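You operate a simulated robot arm through the tools that you are given. There is no shell and no other tool. Be economical: measure what you need, move in short steps, check, and stop when the job is done.

You run a simulated robot arm. Do the job below in one go: nothing can be reset, and whatever is moved stays where it is left.

## Task
Put things in order on the table. At the end: the yellow can (marked "CORN") from the table stands on top of the white small tier; the gravy jar stands on top of the cream plate stand; the white cup from the table stands where the red apple stood; the red apple from the table stands where the gravy jar stood; whatever was shut is shut again. Leave all else as you found it, and nothing knocked over.
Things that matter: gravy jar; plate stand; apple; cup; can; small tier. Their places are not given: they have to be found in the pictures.

Only the result counts: the job must be done as asked and must still hold three seconds after the hand-in. Knocking over, shifting, dropping, spilling or breaking anything else fails it.

## Robot
A 7-joint arm with a two-finger parallel gripper, fixed in place. Base frame: the origin is at the foot of the arm, x ahead of it, y to its left, z up; the work surface is at about z = 0. Readings come in mm, rad, newtons and seconds.
With the tool pointing down near the work surface it reaches from about 220 to 580 mm from the base axis. Its first joint turns from -1.152 to 1.152 rad. Payload 2.5 kg.
Tool frame: the origin (TCP) lies between the finger pads and is the grasp point; the fingertips stand 23 mm ahead of it; z points along the fingers, y is the line along which they close. Largest opening 94 mm; finger width 38, thickness 10; the body of the gripper, 54 by 96 mm, starts 39 mm behind the TCP.
Orientation is that of the tool frame in the base frame, as a unit quaternion [w, x, y, z]. With the fingers straight down and closing along the base's y, the tool's x points along the base's -x, its y along +y and its z along -z.

## Interface
- The arm moves only by the tool arm_command. Its argument "targets" is a list of rows, each a list of 6 numbers: the shift along the base's x, y, z in units of 25 mm (1.0 is 25 mm), then the turn, a rotation vector about the base's x, y, z in units of 5 degrees (1.0 is 5 degrees). In form: [[tx, ty, tz, rx, ry, rz], ...]. A call has 1 to 10 rows; each row shifts and turns the commanded pose from where the row before left it. "gripper" is the finger opening in mm, from 0 to 94, set as the call begins (left out, the last holds). A call with a number of a shift or a turn outside -1 to 1 is refused whole. A row lasts 0.2 s, in which the tool goes at most 50 mm and 0.15 rad; a call with a longer step from one row to the next is refused whole, and so is a gripper value outside its range. Where a pose cannot be reached the arm comes as near as it can. A force on the tool above 40 N (or 10 N above the force at the start of the call, whichever is more), or a blocked arm, ends the call early, and 0.2 s more pass. The fingers move at their own pace (about 108 mm/s each) and stop on an object; they squeeze with about 44 N. The grip force told is the motor's: it shows also when the fingers shut on nothing. Time passes only in rows, and 0.2 s behind the last, so rows that do not move let the fingers close. It gives the time, the measured TCP pose, the force on the tool (base axes), the opening and the grip force at its end, in the units of the frame above (readings bear some noise).
- Cameras (640 x 400 px; columns grow to the right, rows downward): "scene" is fixed at [99.3, -393.7, 572.8]; the picture's right is [0.96, -0.28, 0.00], its down [-0.11, -0.39, -0.92] and it looks along [0.26, 0.88, -0.40] (base axes); focal length 309 px, centre (320, 200). "wrist" rides on the gripper at [-39, 0, -44] in the tool frame; the picture's right is [0.00, -1.00, 0.00], its down [0.97, 0.00, -0.24] and it looks along [0.24, 0.00, 0.97] (tool axes); focal length 218 px, centre (320, 200).
- grab_frame(camera): a new picture of that camera. No time passes.
- measure_at(camera, pixels): there is no depth. For up to 12 entries [column, row, z] of the newest picture of that camera ("zoom" is the newest enlarged one), the place [x, y] in the base frame at which the ray of that pixel passes the height z, good to about 2 mm, but the place of the scene camera against the robot may be out by one fixed shift of up to 18 mm in any direction. No time passes.
- close_up(camera, box): a new picture of the part [left, top, right, bottom] of that camera's present view, enlarged. No time passes.
- sign_off(): hands the job in; it is judged then, once.

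Work in short steps. Measure before you move; look again where a grasp or a placing could have gone wrong, and mend it. You have 80 turns and 54 pictures in all, those below and enlarged ones among them. Open the gripper and draw the arm clear of the work before you hand the job in, unless the task says otherwise; then end with one line.

The tools are called after ">>>" as name(argument=value, ...) on one line, values as JSON. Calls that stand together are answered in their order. arm_command: Moves the arm, as the interface text tells. Its arguments: {"type":"object","properties":{"targets":{"type":"array"},"gripper":{"type":"number"}},"required":["targets"]} The other tools are called the same way: grab_frame (camera) takes a picture; measure_at (camera, pixels) gives the place at which the rays of pixels pass given heights; close_up (camera, box) takes an enlarged picture of a part of a camera's view; sign_off () hands the job in.

At the start:

```text
t: 0.0
position: [263.8, 174.8, 408.6]
ee_rot: [0.0, 0.001, 1.0, 0.0]
force: [0.1, -0.2, 0.2]
gripper_width: 94.1
gripper_force: 0.3
```

scene: 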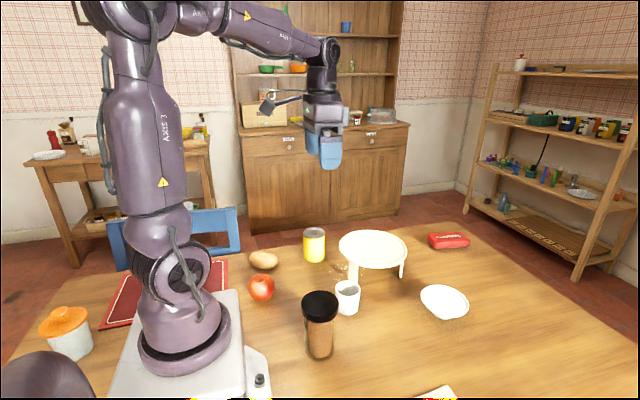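
wrist: 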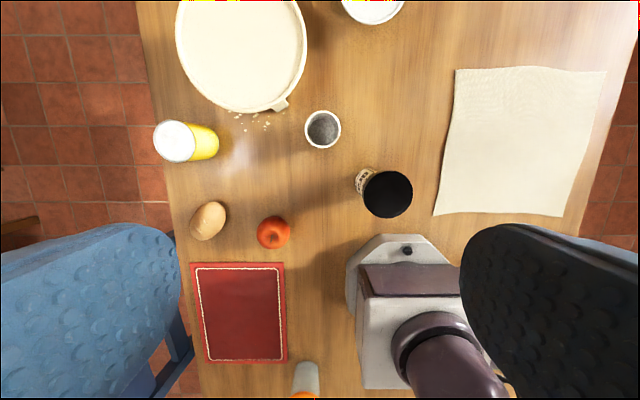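

The pictures show the can (scene 314,245), apple (261,288), cup (347,297), jar (319,325), plate stand (373,250), and a white thing at (445,302) that may be the small tier. I enlarge both views to check.

>>> close_up(camera="scene", box=[230, 210, 490, 372])

>>> measure_at(camera="wrist", pixels=[[323, 129, 70], [323, 129, 0], [273, 232, 30], [388, 194, 130], [175, 141, 90], [362, 182, 0], [242, 50, 90], [372, 5, 30], [207, 221, 20]])

>>> measure_at(camera="scene", pixels=[[314, 260, 0], [314, 232, 90], [261, 298, 0], [347, 312, 0], [319, 355, 0], [320, 300, 130], [373, 248, 90], [445, 318, 0], [445, 300, 30]])

```text
2.46 times, centred on (360, 291) of scene
```

zoom: 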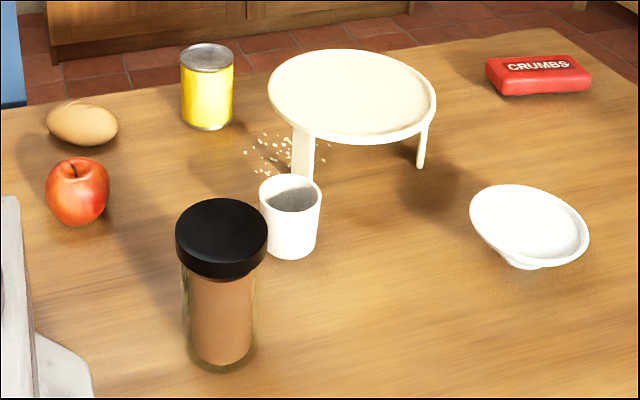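

```text
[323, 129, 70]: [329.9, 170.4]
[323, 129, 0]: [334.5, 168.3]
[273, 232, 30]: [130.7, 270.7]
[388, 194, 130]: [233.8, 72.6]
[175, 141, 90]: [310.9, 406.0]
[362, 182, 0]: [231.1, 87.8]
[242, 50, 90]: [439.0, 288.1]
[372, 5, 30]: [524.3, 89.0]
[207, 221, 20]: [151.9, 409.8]
```

```text
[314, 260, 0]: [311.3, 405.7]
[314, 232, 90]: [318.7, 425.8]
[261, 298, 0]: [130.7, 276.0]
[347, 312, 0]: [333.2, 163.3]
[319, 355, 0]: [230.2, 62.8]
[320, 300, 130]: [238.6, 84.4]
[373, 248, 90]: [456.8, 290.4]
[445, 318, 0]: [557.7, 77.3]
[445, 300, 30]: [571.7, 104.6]
```

The zoom shows a footed white dish at (528,227), which is the only white tier-like thing, plus the jar, cup, apple and can. I move 100 mm to -y to look straight down on the jar and triangulate heights.

>>> arm_command(targets=[[0, -1, 0, 0, 0, 0], [0, -1, 0, 0, 0, 0], [0, -1, 0, 0, 0, 0], [0, -1, 0, 0, 0, 0], [0, 0, 0, 0, 0, 0]], gripper=94)

>>> grab_frame(camera="wrist")

>>> arm_command(targets=[[1, 0, 0, 0, 0, 0], [1, 0, 0, 0, 0, 0], [1, 0, 0, 0, 0, 0], [1, 0, 0, 0, 0, 0], [1, 0, 0, 0, 0, 0], [1, 0.5, 0, 0, 0, 0], [1, 1, 0, 0, 0, 0], [0, 0, 0, 0, 0, 0]])

>>> grab_frame(camera="wrist")

```text
t: 1.2
position: [264.6, 72.2, 406.7]
ee_rot: [-0.001, 0.0, 1.0, 0.0]
force: [-0.1, -0.3, -0.4]
gripper_width: 94.1
gripper_force: 0.1
```

```text
50 pictures are left
```

wrist: 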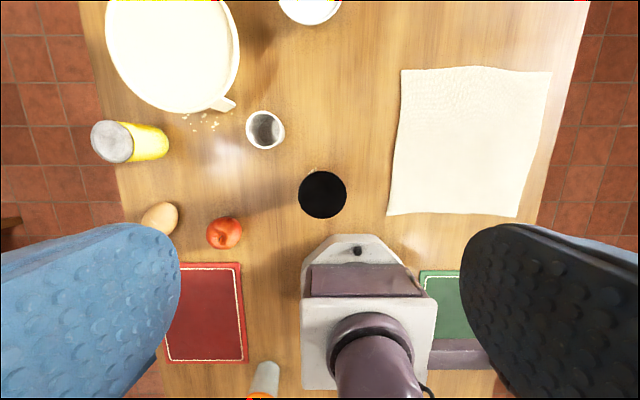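

```text
t: 3.0
position: [439.8, 112.6, 408.5]
ee_rot: [0.0, 0.001, 1.0, 0.0]
force: [0.5, -0.3, 0.2]
gripper_width: 94.2
gripper_force: 0.0
```

```text
49 pictures are left
```

wrist: 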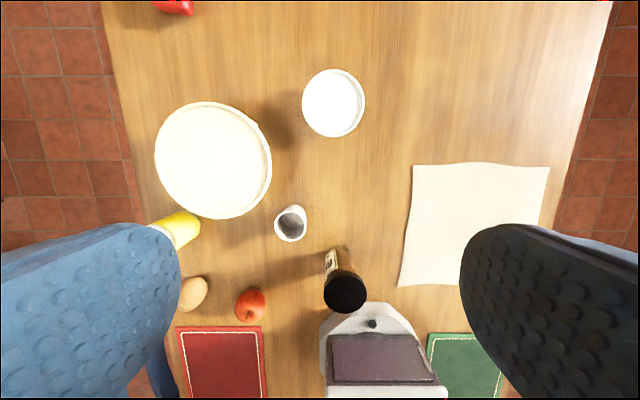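

Now I measure the dish (334,103), stand, cup (291,223), jar foot and lid in this view at several heights to triangulate.

>>> measure_at(camera="wrist", pixels=[[345, 291, 120], [331, 252, 0], [334, 103, 30], [334, 103, 50], [291, 223, 70], [213, 160, 70], [213, 160, 110], [155, 160, 90], [271, 165, 90], [250, 305, 30], [302, 103, 40], [365, 103, 40]])

>>> close_up(camera="wrist", box=[140, 60, 400, 222])

>>> close_up(camera="wrist", box=[230, 190, 390, 320])

```text
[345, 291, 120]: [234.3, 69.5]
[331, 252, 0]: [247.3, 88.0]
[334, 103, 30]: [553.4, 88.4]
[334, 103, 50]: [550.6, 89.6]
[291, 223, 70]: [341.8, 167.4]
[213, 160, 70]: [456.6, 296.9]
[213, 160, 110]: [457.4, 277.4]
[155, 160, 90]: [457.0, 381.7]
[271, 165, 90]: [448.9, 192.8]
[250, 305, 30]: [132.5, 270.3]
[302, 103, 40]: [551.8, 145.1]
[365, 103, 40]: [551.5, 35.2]
```

```text
2.46 times, centred on (270, 141) of wrist
```

zoom: 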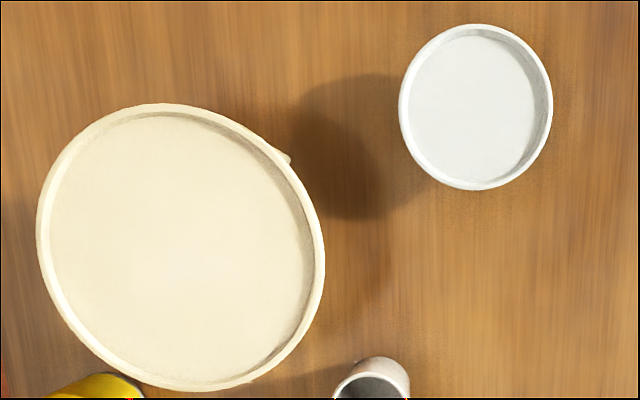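

```text
3.08 times, centred on (310, 255) of wrist
```

zoom: 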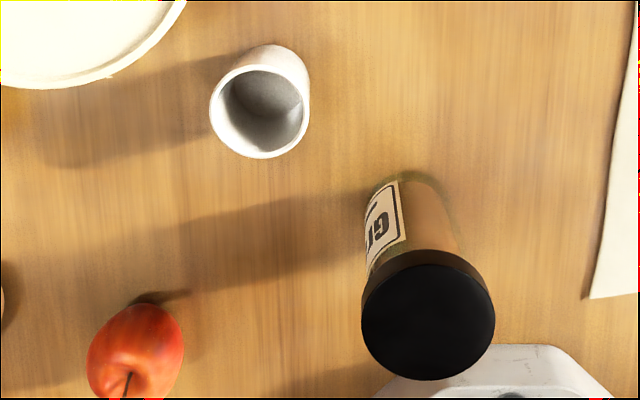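

The jar reads "G…" and sits at about (230,71), lid top near z 117. I move over the plate stand to fix its height and centre, and the can's.

>>> arm_command(targets=[[0, 1, 0, 0, 0, 0], [0, 1, 0, 0, 0, 0], [0, 1, 0, 0, 0, 0], [0, 1, 0, 0, 0, 0], [0, 1, 0, 0, 0, 0], [0, 1, 0, 0, 0, 0], [0, 1, 0, 0, 0, 0], [0, 0, 0, 0, 0, 0]])

>>> grab_frame(camera="wrist")

>>> close_up(camera="scene", box=[300, 215, 480, 328])

```text
t: 4.8
position: [438.6, 287.4, 407.1]
ee_rot: [0.0, -0.001, 1.0, 0.0]
force: [0.2, 1.0, 0.3]
gripper_width: 93.8
gripper_force: 0.1
```

```text
46 pictures are left
```

wrist: 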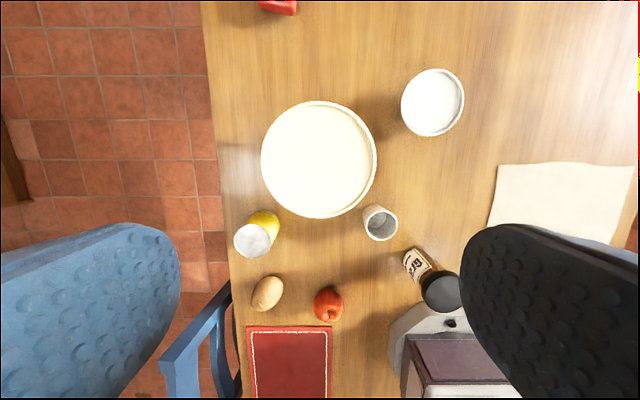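

```text
3.54 times, centred on (390, 272) of scene
```

zoom: 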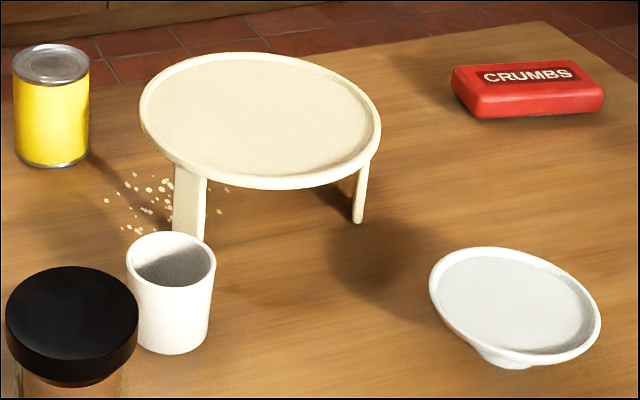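

Triangulation gives: stand top (456,290) z≈86, dish (553,88) z≈35, can (311,411) height 85, cup (333,169), apple (129,272), jar (231,71). I go above the jar at z≈300 and look again.

>>> arm_command(targets=[[-0.9236, -0.9613, -0.48, 0, 0, 0], [-0.9236, -0.9613, -0.48, 0, 0, 0], [-0.9236, -0.9613, -0.48, 0, 0, 0], [-0.9236, -0.9613, -0.48, 0, 0, 0], [-0.9236, -0.9613, -0.48, 0, 0, 0], [-0.9236, -0.9613, -0.48, 0, 0, 0], [-0.9236, -0.9613, -0.48, 0, 0, 0], [-0.9236, -0.9613, -0.48, 0, 0, 0], [-0.9236, -0.9613, -0.48, 0, 0, 0], [0, 0, 0, 0, 0, 0]])

>>> grab_frame(camera="wrist")

>>> measure_at(camera="wrist", pixels=[[320, 200, 115]])

```text
t: 7.0
position: [232.9, 71.1, 300.4]
ee_rot: [-0.001, 0.0, 1.0, 0.0]
force: [-1.5, -0.3, -0.2]
gripper_width: 94.0
gripper_force: 0.1
```

```text
44 pictures are left
```

wrist: 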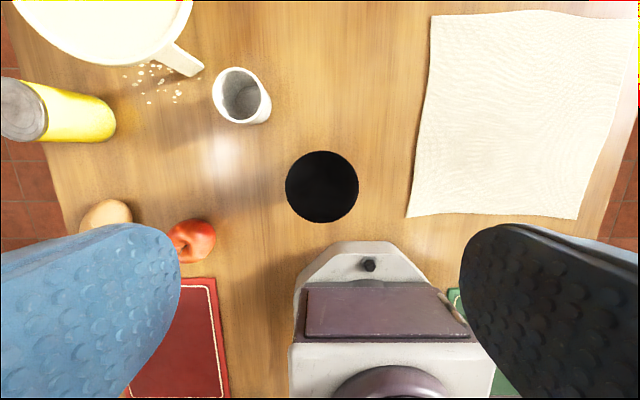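

```text
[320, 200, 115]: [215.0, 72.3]
```

The lid is centred at (322,187), which gives about (229,69.5) with height ≈115 and diameter ≈77. I descend to TCP z 98 with the gripper fully open.

>>> arm_command(targets=[[-0.08, -0.06, -1, 0, 0, 0], [0, 0, -1, 0, 0, 0], [0, 0, -1, 0, 0, 0], [0, 0, -1, 0, 0, 0], [0, 0, -1, 0, 0, 0], [0, 0, -1, 0, 0, 0], [0, 0, -0.7, 0, 0, 0], [0, 0, -0.7, 0, 0, 0], [0, 0, -0.7, 0, 0, 0], [0, 0, 0, 0, 0, 0]])

>>> grab_frame(camera="wrist")

>>> close_up(camera="scene", box=[240, 230, 420, 370])

```text
t: 9.2
position: [228.8, 70.4, 96.2]
ee_rot: [0.0, 0.0, 1.0, 0.0]
force: [0.3, -0.5, 0.8]
gripper_width: 93.9
gripper_force: 0.0
```

```text
43 pictures are left
```

wrist: 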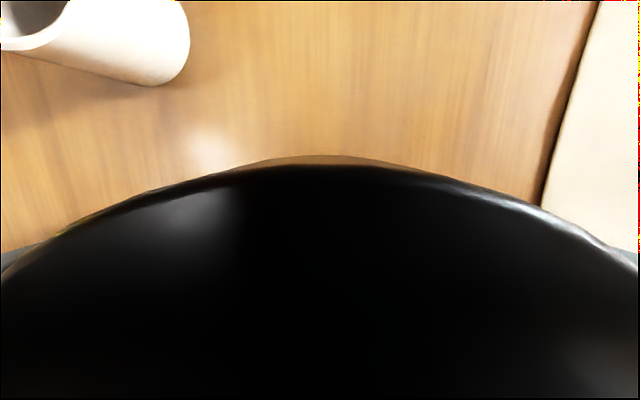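

```text
2.86 times, centred on (330, 300) of scene
```

zoom: 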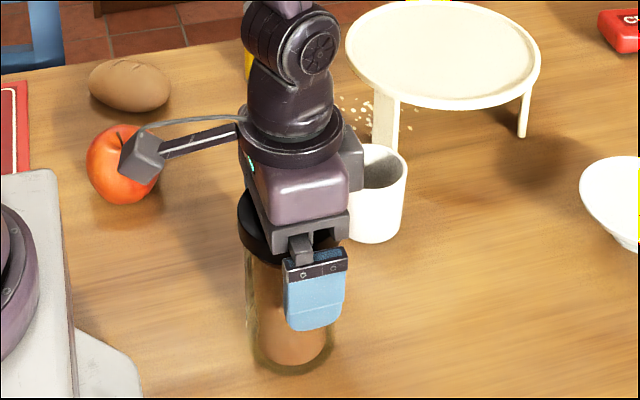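

The lid lies between the fingers with the force near zero. I close the gripper.

>>> arm_command(targets=[[0, 0, 0, 0, 0, 0], [0, 0, 0, 0, 0, 0], [0, 0, 0, 0, 0, 0]], gripper=50)

```text
t: 10.0
position: [229.9, 70.3, 97.3]
ee_rot: [0.0, 0.0, 1.0, 0.0]
force: [0.3, 0.2, 0.3]
gripper_width: 74.3
gripper_force: 43.9
```

The grip is firm on the lid at 74.3 mm. I lift the jar 175 mm slowly.

>>> arm_command(targets=[[0, 0, 0.3, 0, 0, 0], [0, 0, 0.6, 0, 0, 0], [0, 0, 0.8, 0, 0, 0], [0, 0, 0.9, 0, 0, 0], [0, 0, 0.9, 0, 0, 0], [0, 0, 0.9, 0, 0, 0], [0, 0, 0.9, 0, 0, 0], [0, 0, 0.9, 0, 0, 0], [0, 0, 0.8, 0, 0, 0], [0, 0, 0, 0, 0, 0]])

>>> close_up(camera="scene", box=[200, 150, 480, 370])

```text
t: 12.2
position: [230.7, 68.5, 274.1]
ee_rot: [0.0, 0.0, 1.0, 0.0]
force: [-0.5, 0.4, -3.2]
gripper_width: 74.4
gripper_force: 43.9
```

```text
1.82 times, centred on (340, 260) of scene
```

zoom: 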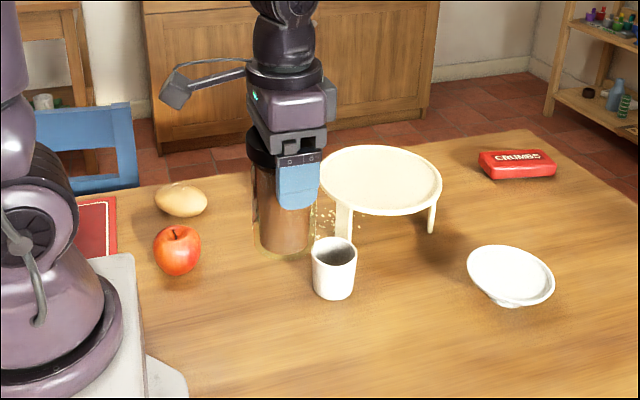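

The jar hangs clear (force −3.2 N). I carry it over to the stand centre at (454,288).

>>> arm_command(targets=[[0.5, 0.486, 0, 0, 0, 0], [0.95, 0.922, 0, 0, 0, 0], [0.95, 0.922, 0, 0, 0, 0], [0.95, 0.922, 0, 0, 0, 0], [0.95, 0.922, 0, 0, 0, 0], [0.95, 0.922, 0, 0, 0, 0], [0.95, 0.922, 0, 0, 0, 0], [0.95, 0.922, 0, 0, 0, 0], [0.95, 0.922, 0, 0, 0, 0], [0.9, 0.878, 0, 0, 0, 0]])

>>> grab_frame(camera="wrist")

>>> close_up(camera="scene", box=[240, 130, 480, 320])

```text
t: 14.4
position: [454.2, 289.3, 273.0]
ee_rot: [-0.001, 0.001, 1.0, -0.001]
force: [1.5, -0.7, -3.6]
gripper_width: 74.3
gripper_force: 43.9
```

```text
40 pictures are left
```

wrist: 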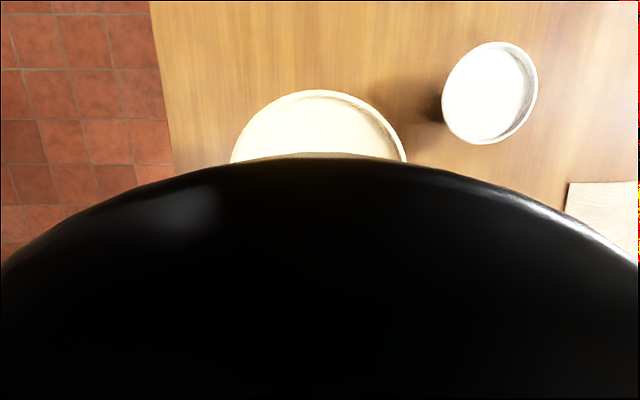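

```text
2.11 times, centred on (360, 225) of scene
```

zoom: 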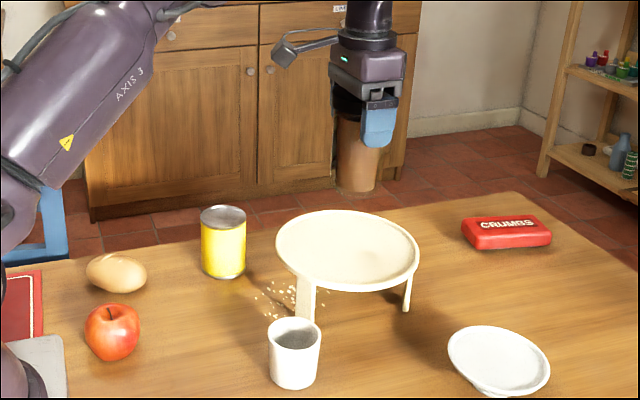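

The jar is over the stand with its bottom at about z 175. I descend to within ~12 mm of the top, then feel for contact.

>>> arm_command(targets=[[0, 0, -0.5, 0, 0, 0], [0, 0, -0.6, 0, 0, 0], [0, 0, -0.6, 0, 0, 0], [0, 0, -0.6, 0, 0, 0], [0, 0, -0.5, 0, 0, 0], [0, 0, -0.2, 0, 0, 0], [0, 0, 0, 0, 0, 0]])

>>> close_up(camera="scene", box=[300, 130, 460, 290])

```text
t: 16.0
position: [455.0, 287.6, 198.3]
ee_rot: [0.0, 0.0, 1.0, 0.0]
force: [0.5, -0.7, -4.4]
gripper_width: 74.1
gripper_force: 44.2
```

```text
2.50 times, centred on (380, 210) of scene
```

zoom: 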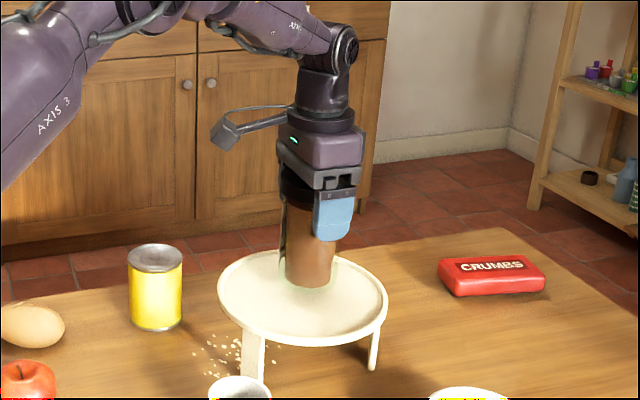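

The jar hangs over the middle of the tray. I step down 2.5 mm at a time and watch the force.

>>> arm_command(targets=[[0, 0, -0.1, 0, 0, 0], [0, 0, -0.1, 0, 0, 0], [0, 0, -0.1, 0, 0, 0], [0, 0, -0.1, 0, 0, 0], [0, 0, 0, 0, 0, 0]])

```text
t: 17.2
position: [454.1, 288.0, 187.3]
ee_rot: [0.0, 0.0, 1.0, -0.001]
force: [-0.3, -0.8, -4.8]
gripper_width: 74.5
gripper_force: 44.1
```

>>> arm_command(targets=[[0, 0, -0.08, 0, 0, 0], [0, 0, -0.08, 0, 0, 0], [0, 0, 0, 0, 0, 0]])

```text
t: 18.0
position: [454.5, 287.4, 184.0]
ee_rot: [0.0, 0.0, 1.0, 0.0]
force: [0.2, 0.2, -3.6]
gripper_width: 74.4
gripper_force: 44.4
```

Still no contact at TCP z 184 (force −3.6 N). I keep stepping down in 2 mm steps.

>>> arm_command(targets=[[0, 0, -0.08, 0, 0, 0], [0, 0, -0.08, 0, 0, 0], [0, 0, 0, 0, 0, 0]])

>>> close_up(camera="scene", box=[330, 190, 410, 270])

```text
t: 18.8
position: [455.5, 288.3, 180.7]
ee_rot: [0.001, 0.001, 1.0, 0.001]
force: [-4.9, -3.0, 14.7]
gripper_width: 74.3
gripper_force: 44.1
```

```text
5.00 times, centred on (370, 230) of scene
```

zoom: 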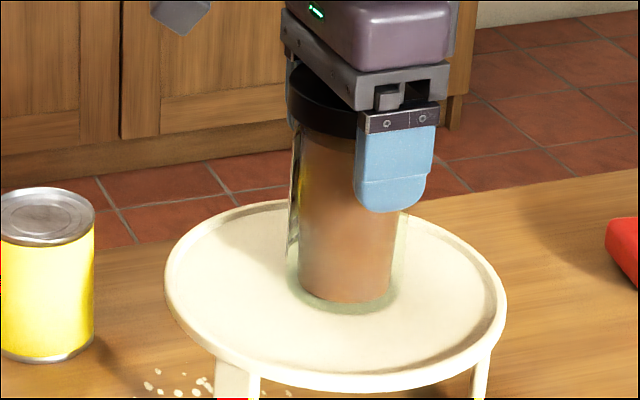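

Contact: +14.7 N at TCP 180.7. I ease up 1.2 mm and open.

>>> arm_command(targets=[[0, 0, 0.05, 0, 0, 0], [0, 0, 0, 0, 0, 0]])

>>> arm_command(targets=[[0, 0, 0, 0, 0, 0], [0, 0, 0, 0, 0, 0]], gripper=94)

>>> arm_command(targets=[[0, 0, 0.4, 0, 0, 0], [0, 0, 0.8, 0, 0, 0], [0, 0, 1, 0, 0, 0], [0, 0, 1, 0, 0, 0], [0, 0, 1, 0, 0, 0], [0, 0, 0, 0, 0, 0]])

>>> close_up(camera="scene", box=[230, 130, 490, 330])

```text
t: 19.4
position: [455.5, 287.2, 180.8]
ee_rot: [0.001, 0.0, 1.0, 0.001]
force: [-5.0, -2.0, 13.1]
gripper_width: 74.1
gripper_force: 44.3
```

```text
t: 20.0
position: [456.0, 288.3, 179.5]
ee_rot: [0.0, 0.001, 1.0, 0.0]
force: [0.1, -1.1, -0.4]
gripper_width: 94.1
gripper_force: 0.0
```

```text
t: 21.4
position: [453.7, 287.3, 287.9]
ee_rot: [0.0, 0.001, 1.0, 0.0]
force: [0.3, -0.4, -0.1]
gripper_width: 93.9
gripper_force: 0.1
```

```text
2.00 times, centred on (360, 230) of scene
```

zoom: 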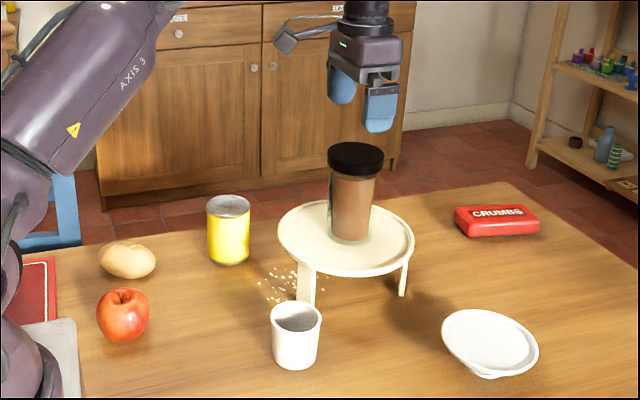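

The jar stands well on the stand. Next I move above the apple, toward (129,272), and look.

>>> arm_command(targets=[[-1, 0, 0, 0, 0, 0], [-1, 0, 0, 0, 0, 0], [-1, 0, 0, 0, 0, 0], [-1, 0, 0, 0, 0, 0], [-1, 0, 0, 0, 0, 0], [-1, 0, 0, 0, 0, 0], [-1, 0, 0, 0, 0, 0], [-1, 0, 0, 0, 0, 0], [-1, -0.3, 0, 0, 0, 0], [-1, -0.3, 0, 0, 0, 0]])

>>> arm_command(targets=[[-1, 0, 0, 0, 0, 0], [-1, 0, 0, 0, 0, 0], [-1, 0, 0, 0, 0, 0], [0, 0, 0, 0, 0, 0]])

>>> grab_frame(camera="wrist")

```text
t: 23.6
position: [204.3, 274.4, 286.1]
ee_rot: [0.0, 0.0, 1.0, 0.0]
force: [-0.2, 1.2, 0.1]
gripper_width: 94.3
gripper_force: 0.1
```

```text
t: 24.6
position: [129.1, 276.0, 284.8]
ee_rot: [0.0, 0.001, 1.0, -0.001]
force: [1.0, -0.5, 0.2]
gripper_width: 94.0
gripper_force: 0.1
```

```text
35 pictures are left
```

wrist: 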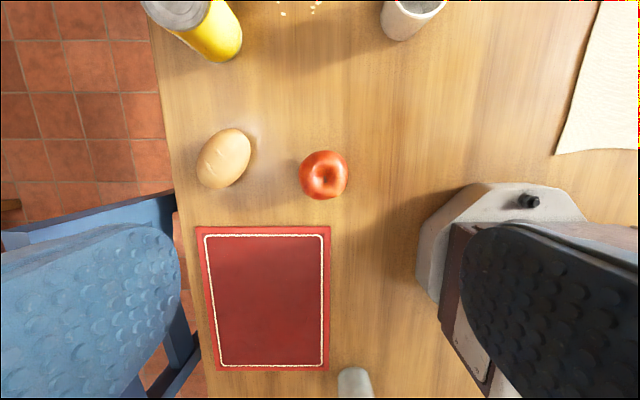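

The apple centre is at (323,175), which gives about (129,269). I shift −4 mm in y and descend to TCP z 34, then close.

>>> arm_command(targets=[[0, -0.16, -1, 0, 0, 0], [0, 0, -1, 0, 0, 0], [0, 0, -1, 0, 0, 0], [0, 0, -1, 0, 0, 0], [0, 0, -1, 0, 0, 0], [0, 0, -1, 0, 0, 0], [0, 0, -0.9, 0, 0, 0], [0, 0, -0.6, 0, 0, 0], [0, 0, 0, 0, 0, 0]])

>>> grab_frame(camera="wrist")

```text
t: 26.6
position: [129.4, 269.5, 98.1]
ee_rot: [-0.001, 0.0, 1.0, 0.0]
force: [-0.1, 0.2, 0.0]
gripper_width: 93.9
gripper_force: 0.0
```

```text
34 pictures are left
```

wrist: 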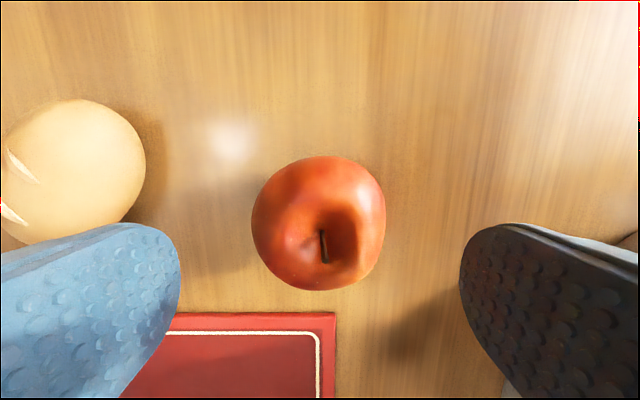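

The apple is centred between the fingers (319,223). I descend the last 65 mm and close.

>>> arm_command(targets=[[0, 0, -0.8, 0, 0, 0], [0, 0, -0.8, 0, 0, 0], [0, 0, -0.6, 0, 0, 0], [0, 0, -0.4, 0, 0, 0], [0, 0, 0, 0, 0, 0]])

>>> arm_command(targets=[[0, 0, 0, 0, 0, 0], [0, 0, 0, 0, 0, 0], [0, 0, 0, 0, 0, 0]], gripper=40)

```text
t: 27.8
position: [127.1, 269.0, 33.3]
ee_rot: [0.0, 0.0, 1.0, -0.001]
force: [0.4, 0.3, -0.4]
gripper_width: 94.2
gripper_force: 0.0
```

```text
t: 28.6
position: [128.8, 268.6, 35.7]
ee_rot: [0.0, 0.001, 1.0, 0.001]
force: [-0.3, 0.2, 0.4]
gripper_width: 66.7
gripper_force: 43.7
```

Gripped at 66.7 mm. I lift 150 mm and then carry the apple to the jar's old place (229.5,70).

>>> arm_command(targets=[[0, 0, 0.4, 0, 0, 0], [0, 0, 0.7, 0, 0, 0], [0, 0, 0.9, 0, 0, 0], [0, 0, 1, 0, 0, 0], [0, 0, 1, 0, 0, 0], [0, 0, 1, 0, 0, 0], [0, 0, 1, 0, 0, 0], [0, 0, 0, 0, 0, 0]])

>>> arm_command(targets=[[0.46, -0.84, 0, 0, 0, 0], [0.46, -0.89, 0, 0, 0, 0], [0.46, -0.89, 0, 0, 0, 0], [0.46, -0.89, 0, 0, 0, 0], [0.46, -0.89, 0, 0, 0, 0], [0.46, -0.89, 0, 0, 0, 0], [0.46, -0.89, 0, 0, 0, 0], [0.4, -0.89, 0, 0, 0, 0], [0.4, -0.89, 0, 0, 0, 0], [0, 0, 0, 0, 0, 0]])

>>> close_up(camera="scene", box=[220, 180, 480, 380])

```text
t: 30.4
position: [128.0, 267.9, 184.2]
ee_rot: [0.0, 0.0, 1.0, 0.0]
force: [-0.9, 0.0, -1.1]
gripper_width: 66.6
gripper_force: 43.9
```

```text
t: 32.6
position: [230.4, 67.9, 185.7]
ee_rot: [0.0, 0.0, 1.0, -0.001]
force: [0.1, -0.1, -1.3]
gripper_width: 66.5
gripper_force: 44.2
```

```text
2.00 times, centred on (350, 280) of scene
```

zoom: 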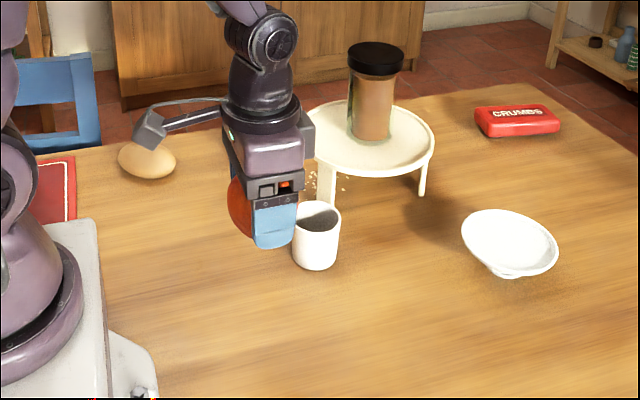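

The apple is held at (229.5,70). I lower it to just above the table (TCP 37).

>>> arm_command(targets=[[0, 0, -0.8, 0, 0, 0], [0, 0, -1, 0, 0, 0], [0, 0, -1, 0, 0, 0], [0, 0, -1, 0, 0, 0], [0, 0, -0.9, 0, 0, 0], [0, 0, -0.6, 0, 0, 0], [0, 0, -0.4, 0, 0, 0], [0, 0, -0.18, 0, 0, 0], [0, 0, 0, 0, 0, 0]])

>>> arm_command(targets=[[0, 0, -0.06, 0, 0, 0], [0, 0, -0.06, 0, 0, 0], [0, 0, 0, 0, 0, 0]])

```text
t: 34.6
position: [229.5, 70.7, 36.2]
ee_rot: [0.0, 0.0, 1.0, 0.0]
force: [0.2, 0.4, -1.5]
gripper_width: 66.7
gripper_force: 44.1
```

```text
t: 35.4
position: [230.9, 71.3, 35.1]
ee_rot: [0.001, 0.0, 1.0, -0.001]
force: [-4.1, 1.0, 29.6]
gripper_width: 66.6
gripper_force: 43.8
```

Contact at the table (+29.6 N). I ease up 1 mm, open, and rise.

>>> arm_command(targets=[[0, 0, 0.05, 0, 0, 0], [0, 0, 0, 0, 0, 0]])

>>> arm_command(targets=[[0, 0, 0, 0, 0, 0], [0, 0, 0, 0, 0, 0]], gripper=94)

>>> arm_command(targets=[[0, 0, 0.4, 0, 0, 0], [0, 0, 0.8, 0, 0, 0], [0, 0, 1, 0, 0, 0], [0, 0, 1, 0, 0, 0], [0, 0, 1, 0, 0, 0], [0, 0, 1, 0, 0, 0], [0, 0, 1, 0, 0, 0], [0, 0, 1, 0, 0, 0], [0, 0, 0, 0, 0, 0]])

>>> grab_frame(camera="wrist")

```text
t: 36.0
position: [230.8, 71.8, 34.5]
ee_rot: [0.0, -0.001, 1.0, 0.0]
force: [-0.8, -0.1, -2.1]
gripper_width: 66.7
gripper_force: 44.1
```

```text
t: 36.6
position: [231.1, 70.2, 35.1]
ee_rot: [0.001, 0.0, 1.0, 0.0]
force: [-0.1, 0.0, 0.4]
gripper_width: 94.1
gripper_force: 0.0
```

```text
t: 38.6
position: [230.5, 71.2, 214.4]
ee_rot: [0.0, 0.001, 1.0, 0.0]
force: [0.7, -0.2, -0.2]
gripper_width: 93.9
gripper_force: 0.1
```

```text
32 pictures are left
```

wrist: 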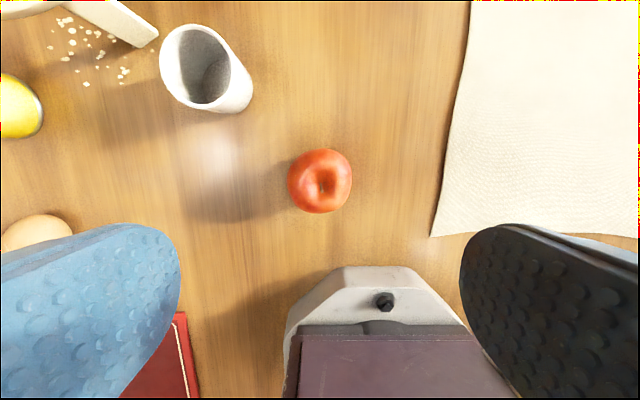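

The apple stands at the jar's old place. Now above the cup, at about (333,169).

>>> arm_command(targets=[[0.69, 0.66, 0, 0, 0, 0], [0.69, 0.66, 0, 0, 0, 0], [0.69, 0.66, 0, 0, 0, 0], [0.69, 0.66, 0, 0, 0, 0], [0.69, 0.66, 0, 0, 0, 0], [0.69, 0.66, 0, 0, 0, 0], [0, 0, 0, 0, 0, 0]])

>>> grab_frame(camera="wrist")

```text
t: 40.2
position: [333.1, 171.2, 213.7]
ee_rot: [0.0, 0.0, 1.0, 0.001]
force: [0.3, -0.2, 0.8]
gripper_width: 94.2
gripper_force: 0.1
```

```text
31 pictures are left
```

wrist: 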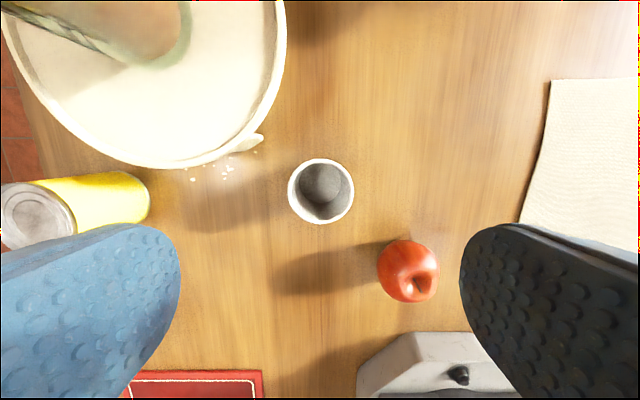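

The cup rim is centred at (321,191), under the TCP. I descend to TCP z≈38 in two steps and close.

>>> arm_command(targets=[[0, 0, -1, 0, 0, 0], [0, 0, -1, 0, 0, 0], [0, 0, -1, 0, 0, 0], [0, 0, -0.9, 0, 0, 0], [0, 0, -0.6, 0, 0, 0], [0, 0, 0, 0, 0, 0]])

>>> grab_frame(camera="wrist")

```text
t: 41.6
position: [332.1, 168.1, 102.3]
ee_rot: [0.0, -0.001, 1.0, 0.0]
force: [0.0, -0.2, -0.2]
gripper_width: 94.0
gripper_force: 0.1
```

```text
30 pictures are left
```

wrist: 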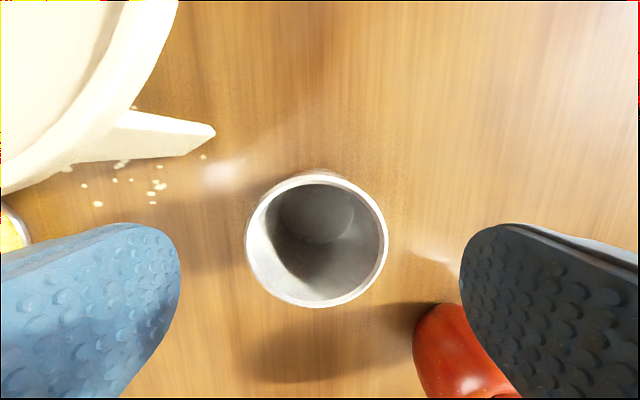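

The cup is centred between the fingers, with its rim at z≈62. I descend the last 65 mm and close.

>>> arm_command(targets=[[0.03, 0.04, -0.8, 0, 0, 0], [0, 0, -0.8, 0, 0, 0], [0, 0, -0.6, 0, 0, 0], [0, 0, -0.4, 0, 0, 0], [0, 0, 0, 0, 0, 0]])

>>> arm_command(targets=[[0, 0, 0, 0, 0, 0], [0, 0, 0, 0, 0, 0], [0, 0, 0, 0, 0, 0]], gripper=40)

>>> arm_command(targets=[[0, 0, 0.4, 0, 0, 0], [0, 0, 0.7, 0, 0, 0], [0, 0, 0.9, 0, 0, 0], [0, 0, 1, 0, 0, 0], [0, 0, 1, 0, 0, 0], [0, 0, 1, 0, 0, 0], [0, 0, 1, 0, 0, 0], [0, 0, 0, 0, 0, 0]])

>>> close_up(camera="scene", box=[220, 160, 480, 360])

```text
t: 42.8
position: [333.1, 171.1, 37.5]
ee_rot: [0.001, 0.001, 1.0, 0.0]
force: [-0.2, 0.3, 0.2]
gripper_width: 93.9
gripper_force: 0.1
```

```text
t: 43.6
position: [333.7, 170.8, 38.5]
ee_rot: [0.0, 0.001, 1.0, 0.0]
force: [1.0, -0.2, 0.4]
gripper_width: 62.3
gripper_force: 43.4
```

```text
t: 45.4
position: [333.4, 170.2, 186.9]
ee_rot: [0.0, 0.0, 1.0, 0.0]
force: [0.3, -0.5, -1.6]
gripper_width: 62.3
gripper_force: 44.3
```

```text
2.00 times, centred on (350, 260) of scene
```

zoom: 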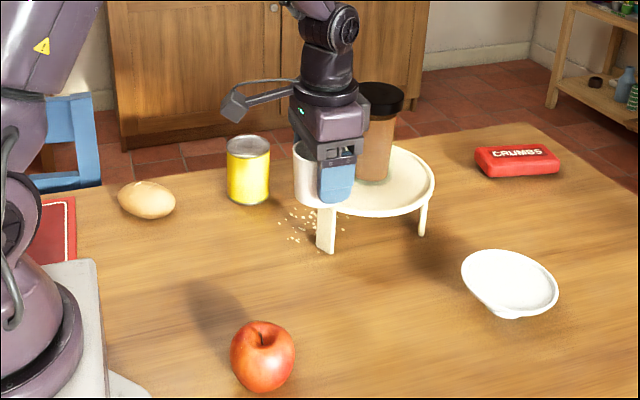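

The cup is held clear. I carry it to the apple's old place (129,269).

>>> arm_command(targets=[[-0.91, 0.439, 0, 0, 0, 0], [-0.91, 0.439, 0, 0, 0, 0], [-0.91, 0.439, 0, 0, 0, 0], [-0.91, 0.439, 0, 0, 0, 0], [-0.91, 0.439, 0, 0, 0, 0], [-0.91, 0.439, 0, 0, 0, 0], [-0.91, 0.439, 0, 0, 0, 0], [-0.91, 0.439, 0, 0, 0, 0], [-0.91, 0.439, 0, 0, 0, 0], [0, 0, 0, 0, 0, 0]])

>>> arm_command(targets=[[0, 0, -0.8, 0, 0, 0], [0, 0, -1, 0, 0, 0], [0, 0, -1, 0, 0, 0], [0, 0, -1, 0, 0, 0], [0, 0, -0.9, 0, 0, 0], [0, 0, -0.6, 0, 0, 0], [0, 0, -0.4, 0, 0, 0], [0, 0, -0.18, 0, 0, 0], [0, 0, 0, 0, 0, 0]])

>>> arm_command(targets=[[0, 0, -0.06, 0, 0, 0], [0, 0, -0.04, 0, 0, 0], [0, 0, 0, 0, 0, 0]])

```text
t: 47.6
position: [127.0, 270.1, 186.3]
ee_rot: [0.0, -0.001, 1.0, 0.0]
force: [0.4, -0.2, -1.5]
gripper_width: 62.3
gripper_force: 44.1
```

```text
t: 49.6
position: [128.5, 270.6, 39.6]
ee_rot: [0.001, 0.0, 1.0, 0.0]
force: [0.8, -0.4, -1.5]
gripper_width: 62.3
gripper_force: 43.7
```

```text
t: 50.4
position: [128.6, 270.0, 37.3]
ee_rot: [0.0, 0.001, 1.0, 0.0]
force: [-3.1, -7.0, 24.7]
gripper_width: 62.3
gripper_force: 43.9
```

The cup touches the table (+24.7 N). I ease up 1 mm, open, and rise to look.

>>> arm_command(targets=[[0, 0, 0.04, 0, 0, 0], [0, 0, 0, 0, 0, 0]])

>>> arm_command(targets=[[0, 0, 0, 0, 0, 0], [0, 0, 0, 0, 0, 0]], gripper=94)

>>> arm_command(targets=[[0, 0, 0.4, 0, 0, 0], [0, 0, 0.8, 0, 0, 0], [0, 0, 1, 0, 0, 0], [0, 0, 1, 0, 0, 0], [0, 0, 1, 0, 0, 0], [0, 0, 1, 0, 0, 0], [0, 0, 1, 0, 0, 0], [0, 0, 1, 0, 0, 0], [0, 0, 1, 0, 0, 0], [0, 0, 1, 0, 0, 0]])

>>> grab_frame(camera="wrist")

```text
t: 51.0
position: [129.2, 270.2, 37.6]
ee_rot: [0.0, 0.001, 1.0, 0.001]
force: [-0.7, -0.1, -1.0]
gripper_width: 62.3
gripper_force: 44.4
```

```text
t: 51.6
position: [128.8, 270.1, 38.1]
ee_rot: [0.0, 0.0, 1.0, 0.0]
force: [0.4, 0.1, 0.3]
gripper_width: 94.1
gripper_force: 0.0
```

```text
t: 53.8
position: [126.6, 270.4, 269.8]
ee_rot: [0.0, 0.0, 1.0, 0.0]
force: [-1.5, 1.1, 0.4]
gripper_width: 94.1
gripper_force: 0.1
```

```text
28 pictures are left
```

wrist: 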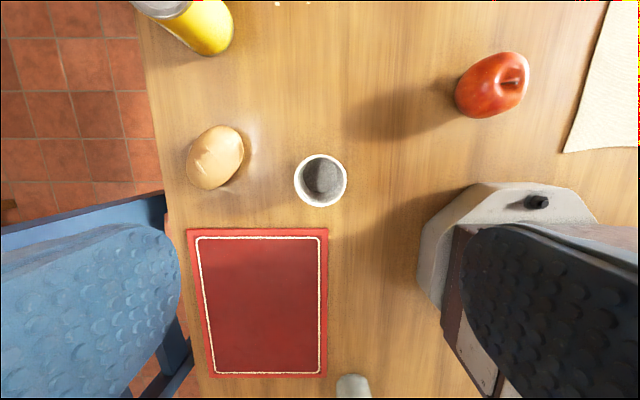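

The cup stands where the apple was. Next I go above the can at (311,411).

>>> arm_command(targets=[[0.91, 0.711, 0, 0, 0, 0], [0.91, 0.711, 0, 0, 0, 0], [0.91, 0.711, 0, 0, 0, 0], [0.91, 0.711, 0, 0, 0, 0], [0.91, 0.711, 0, 0, 0, 0], [0.91, 0.711, 0, 0, 0, 0], [0.91, 0.711, 0, 0, 0, 0], [0.91, 0.711, 0, 0, 0, 0], [0, 0, 0, 0, 0, 0]])

>>> grab_frame(camera="wrist")

```text
t: 55.8
position: [310.9, 411.5, 267.8]
ee_rot: [-0.001, 0.0, 1.0, 0.001]
force: [0.4, 0.9, 0.0]
gripper_width: 93.8
gripper_force: 0.1
```

```text
27 pictures are left
```

wrist: 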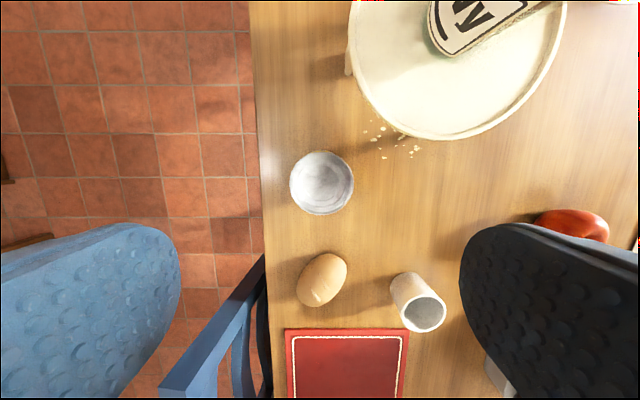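

The can top is centred at (321,182), which gives about (313,409.5). I descend to TCP z≈100 first and look.

>>> arm_command(targets=[[0.08, -0.05, -1, 0, 0, 0], [0, 0, -1, 0, 0, 0], [0, 0, -1, 0, 0, 0], [0, 0, -1, 0, 0, 0], [0, 0, -0.9, 0, 0, 0], [0, 0, -0.6, 0, 0, 0], [0, 0, -0.4, 0, 0, 0], [0, 0, 0, 0, 0, 0]])

>>> grab_frame(camera="wrist")

```text
t: 57.6
position: [313.0, 411.6, 120.8]
ee_rot: [0.0, 0.001, 1.0, 0.0]
force: [0.3, -0.3, 0.9]
gripper_width: 94.1
gripper_force: 0.1
```

```text
26 pictures are left
```

wrist: 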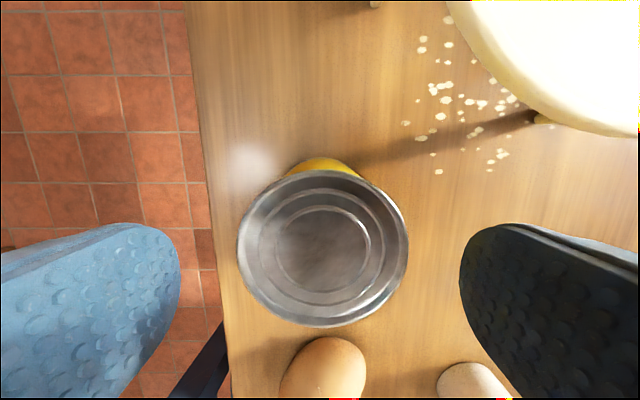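

The can is well centred with its top at z≈87. I descend to TCP 58 and close.

>>> arm_command(targets=[[0, 0, -0.8, 0, 0, 0], [0, 0, -0.8, 0, 0, 0], [0, 0, -0.6, 0, 0, 0], [0, 0, -0.35, 0, 0, 0], [0, 0, 0, 0, 0, 0]])

>>> arm_command(targets=[[0, 0, 0, 0, 0, 0], [0, 0, 0, 0, 0, 0], [0, 0, 0, 0, 0, 0]], gripper=40)

>>> arm_command(targets=[[0, 0, 0.4, 0, 0, 0], [0, 0, 0.7, 0, 0, 0], [0, 0, 0.9, 0, 0, 0], [0, 0, 1, 0, 0, 0], [0, 0, 1, 0, 0, 0], [0, 0, 1, 0, 0, 0], [0, 0, 1, 0, 0, 0], [0, 0, 1, 0, 0, 0], [0, 0, 1, 0, 0, 0], [0, 0, 1, 0, 0, 0]])

```text
t: 58.8
position: [311.9, 409.6, 56.5]
ee_rot: [0.0, 0.0, 1.0, 0.001]
force: [0.0, -0.3, -0.6]
gripper_width: 94.2
gripper_force: 0.1
```

```text
t: 59.6
position: [312.4, 411.0, 57.6]
ee_rot: [0.001, 0.0, 1.0, 0.0]
force: [0.9, -0.7, -0.5]
gripper_width: 65.0
gripper_force: 44.4
```

```text
t: 61.8
position: [312.4, 409.4, 283.0]
ee_rot: [0.0, 0.0, 1.0, 0.0]
force: [0.0, 0.1, -3.8]
gripper_width: 64.6
gripper_force: 43.7
```

The can is held at 65 mm. I carry it around the jar on the near side to (353,210), then out toward the dish.

>>> arm_command(targets=[[0, -0.6, 0, 0, 0, 0], [0, -1, 0, 0, 0, 0], [0, -1, 0, 0, 0, 0], [0.2, -1, 0, 0, 0, 0], [0.2, -1, 0, 0, 0, 0], [0.2, -1, 0, 0, 0, 0], [0.4, -1, 0, 0, 0, 0], [0.6, -1, 0, 0, 0, 0], [0.8, -0.6, 0, 0, 0, 0]])

>>> arm_command(targets=[[0.9, -0.6, 0, 0, 0, 0], [0.9, -0.6, 0, 0, 0, 0], [0.9, -0.6, 0, 0, 0, 0], [0.9, -0.6, 0, 0, 0, 0], [0.9, -0.6, 0, 0, 0, 0], [0.9, -0.6, 0, 0, 0, 0], [0.6, -0.6, 0, 0, 0, 0], [0, -0.472, 0, 0, 0, 0], [0, 0, 0, 0, 0, 0]])

>>> grab_frame(camera="wrist")

>>> grab_frame(camera="scene")

```text
t: 63.8
position: [373.4, 204.2, 281.8]
ee_rot: [0.0, -0.001, 1.0, 0.0]
force: [-0.1, 0.2, -3.1]
gripper_width: 64.9
gripper_force: 43.6
```

```text
t: 65.8
position: [521.4, 88.8, 283.2]
ee_rot: [-0.001, 0.0, 1.0, 0.001]
force: [0.1, 0.4, -3.3]
gripper_width: 64.9
gripper_force: 43.7
```

```text
25 pictures are left
```

wrist: 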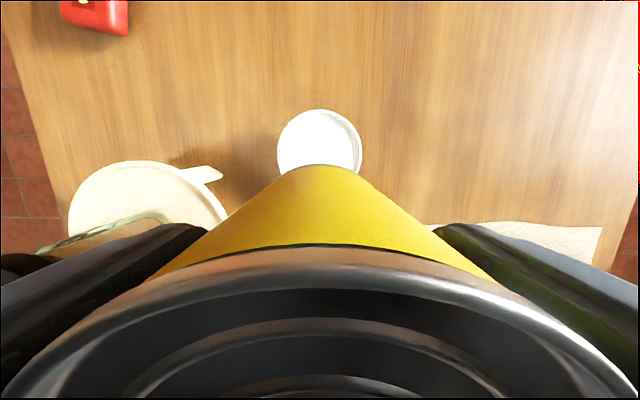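

```text
24 pictures are left
```

scene: 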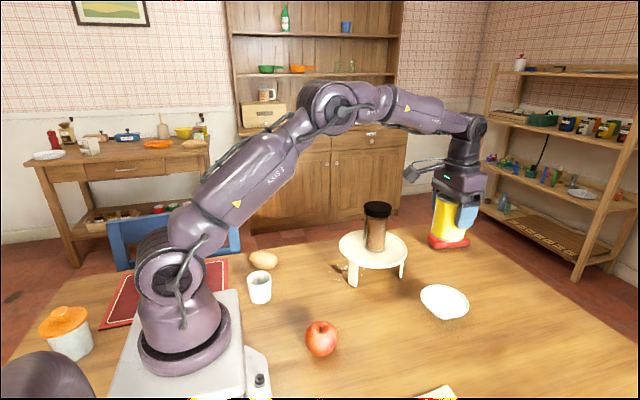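

The dish is straight ahead: (319,108–) in the wrist view, centre ≈ (553,88.5). I go down to z≈170 and out 30 mm.

>>> arm_command(targets=[[0.2, 0, -0.6, 0, 0, 0], [0.2, 0, -0.8, 0, 0, 0], [0.2, 0, -0.8, 0, 0, 0], [0.2, 0, -0.8, 0, 0, 0], [0.2, 0, -0.8, 0, 0, 0], [0.2, 0.02, -0.7, 0, 0, 0], [0, 0, 0, 0, 0, 0]])

>>> grab_frame(camera="wrist")

>>> close_up(camera="scene", box=[370, 190, 520, 330])

```text
t: 67.4
position: [554.2, 89.6, 170.2]
ee_rot: [0.0, 0.0, 1.0, -0.001]
force: [-0.4, 0.1, -2.2]
gripper_width: 65.0
gripper_force: 44.0
```

```text
23 pictures are left
```

wrist: 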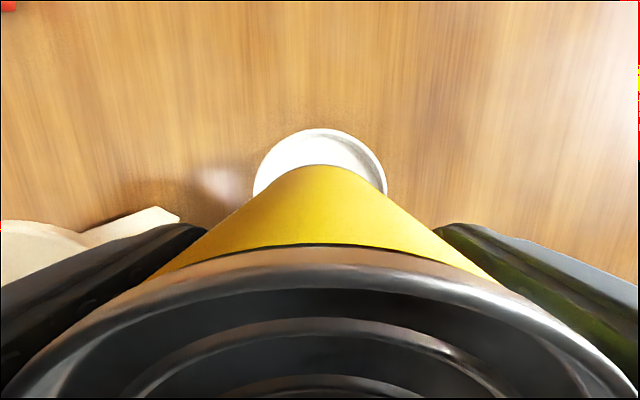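

```text
2.86 times, centred on (445, 260) of scene
```

zoom: 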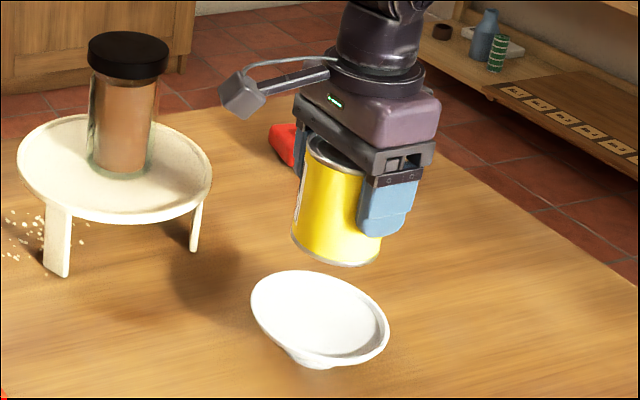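

The can lines up with the dish (far rim at row 128, which gives x≈606, so centre ≈552). I lower to about 12 mm above it.

>>> arm_command(targets=[[-0.05, 0, -0.6, 0, 0, 0], [0, 0, -0.7, 0, 0, 0], [0, 0, -0.6, 0, 0, 0], [0, 0, -0.4, 0, 0, 0], [0, 0, -0.3, 0, 0, 0], [0, 0, 0, 0, 0, 0]])

>>> grab_frame(camera="wrist")

>>> close_up(camera="scene", box=[390, 230, 500, 330])

```text
t: 68.8
position: [551.9, 89.0, 104.4]
ee_rot: [0.0, 0.0, 1.0, 0.0]
force: [0.2, -0.3, -2.2]
gripper_width: 65.1
gripper_force: 44.2
```

```text
21 pictures are left
```

wrist: 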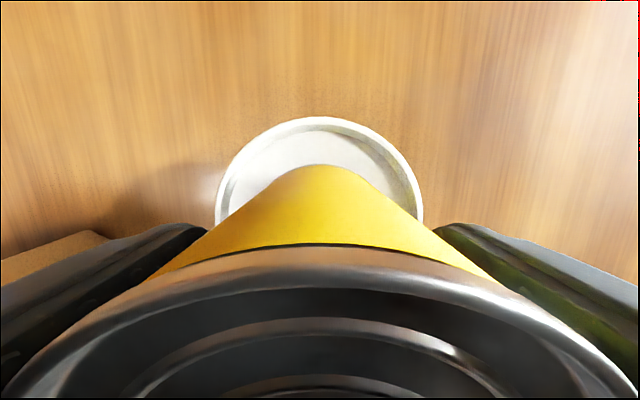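

```text
4.00 times, centred on (445, 280) of scene
```

zoom: 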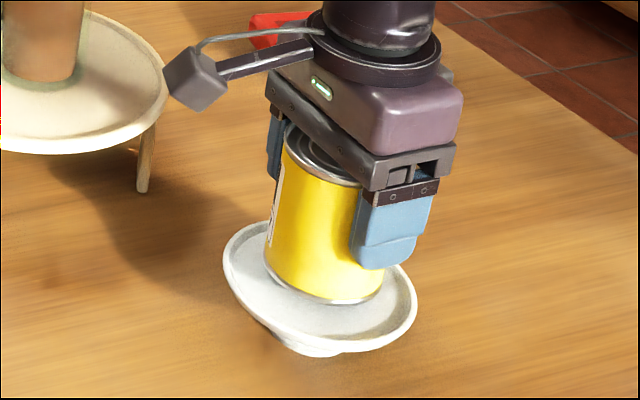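

The can is over the middle of the dish. I feel downward in small steps.

>>> arm_command(targets=[[0, 0, -0.1, 0, 0, 0], [0, 0, -0.1, 0, 0, 0], [0, 0, -0.1, 0, 0, 0], [0, 0, -0.1, 0, 0, 0], [0, 0, 0, 0, 0, 0]])

>>> arm_command(targets=[[0, 0, -0.08, 0, 0, 0], [0, 0, -0.08, 0, 0, 0], [0, 0, 0, 0, 0, 0]])

```text
t: 70.0
position: [551.8, 90.2, 94.3]
ee_rot: [0.0, 0.0, 1.0, 0.0]
force: [0.4, 0.3, -2.4]
gripper_width: 65.1
gripper_force: 43.8
```

```text
t: 70.8
position: [552.4, 90.6, 93.1]
ee_rot: [0.001, 0.0, 1.0, 0.0]
force: [-9.3, -3.3, 21.5]
gripper_width: 65.0
gripper_force: 44.0
```

Contact at TCP ≈92. I ease up 1 mm and check the seat before opening.

>>> arm_command(targets=[[0, 0, 0.05, 0, 0, 0], [0, 0, 0, 0, 0, 0]])

>>> close_up(camera="scene", box=[405, 255, 485, 325])

>>> grab_frame(camera="wrist")

```text
t: 71.4
position: [552.3, 88.7, 93.0]
ee_rot: [0.0, 0.001, 1.0, 0.0]
force: [-3.2, -0.4, 17.5]
gripper_width: 65.1
gripper_force: 43.8
```

```text
5.71 times, centred on (445, 290) of scene
```

zoom: 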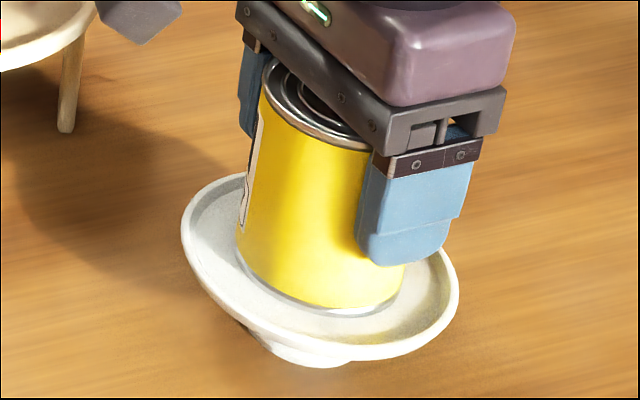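

```text
18 pictures are left
```

wrist: 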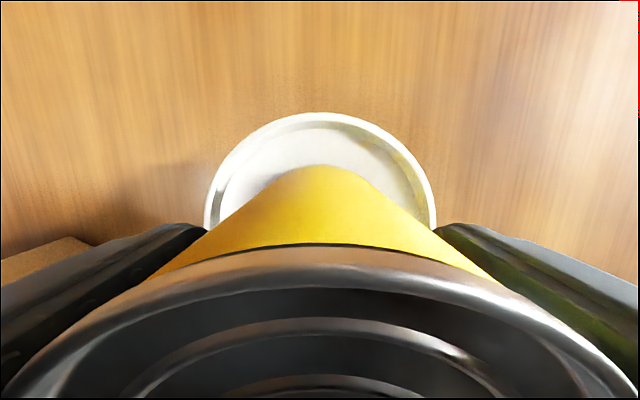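

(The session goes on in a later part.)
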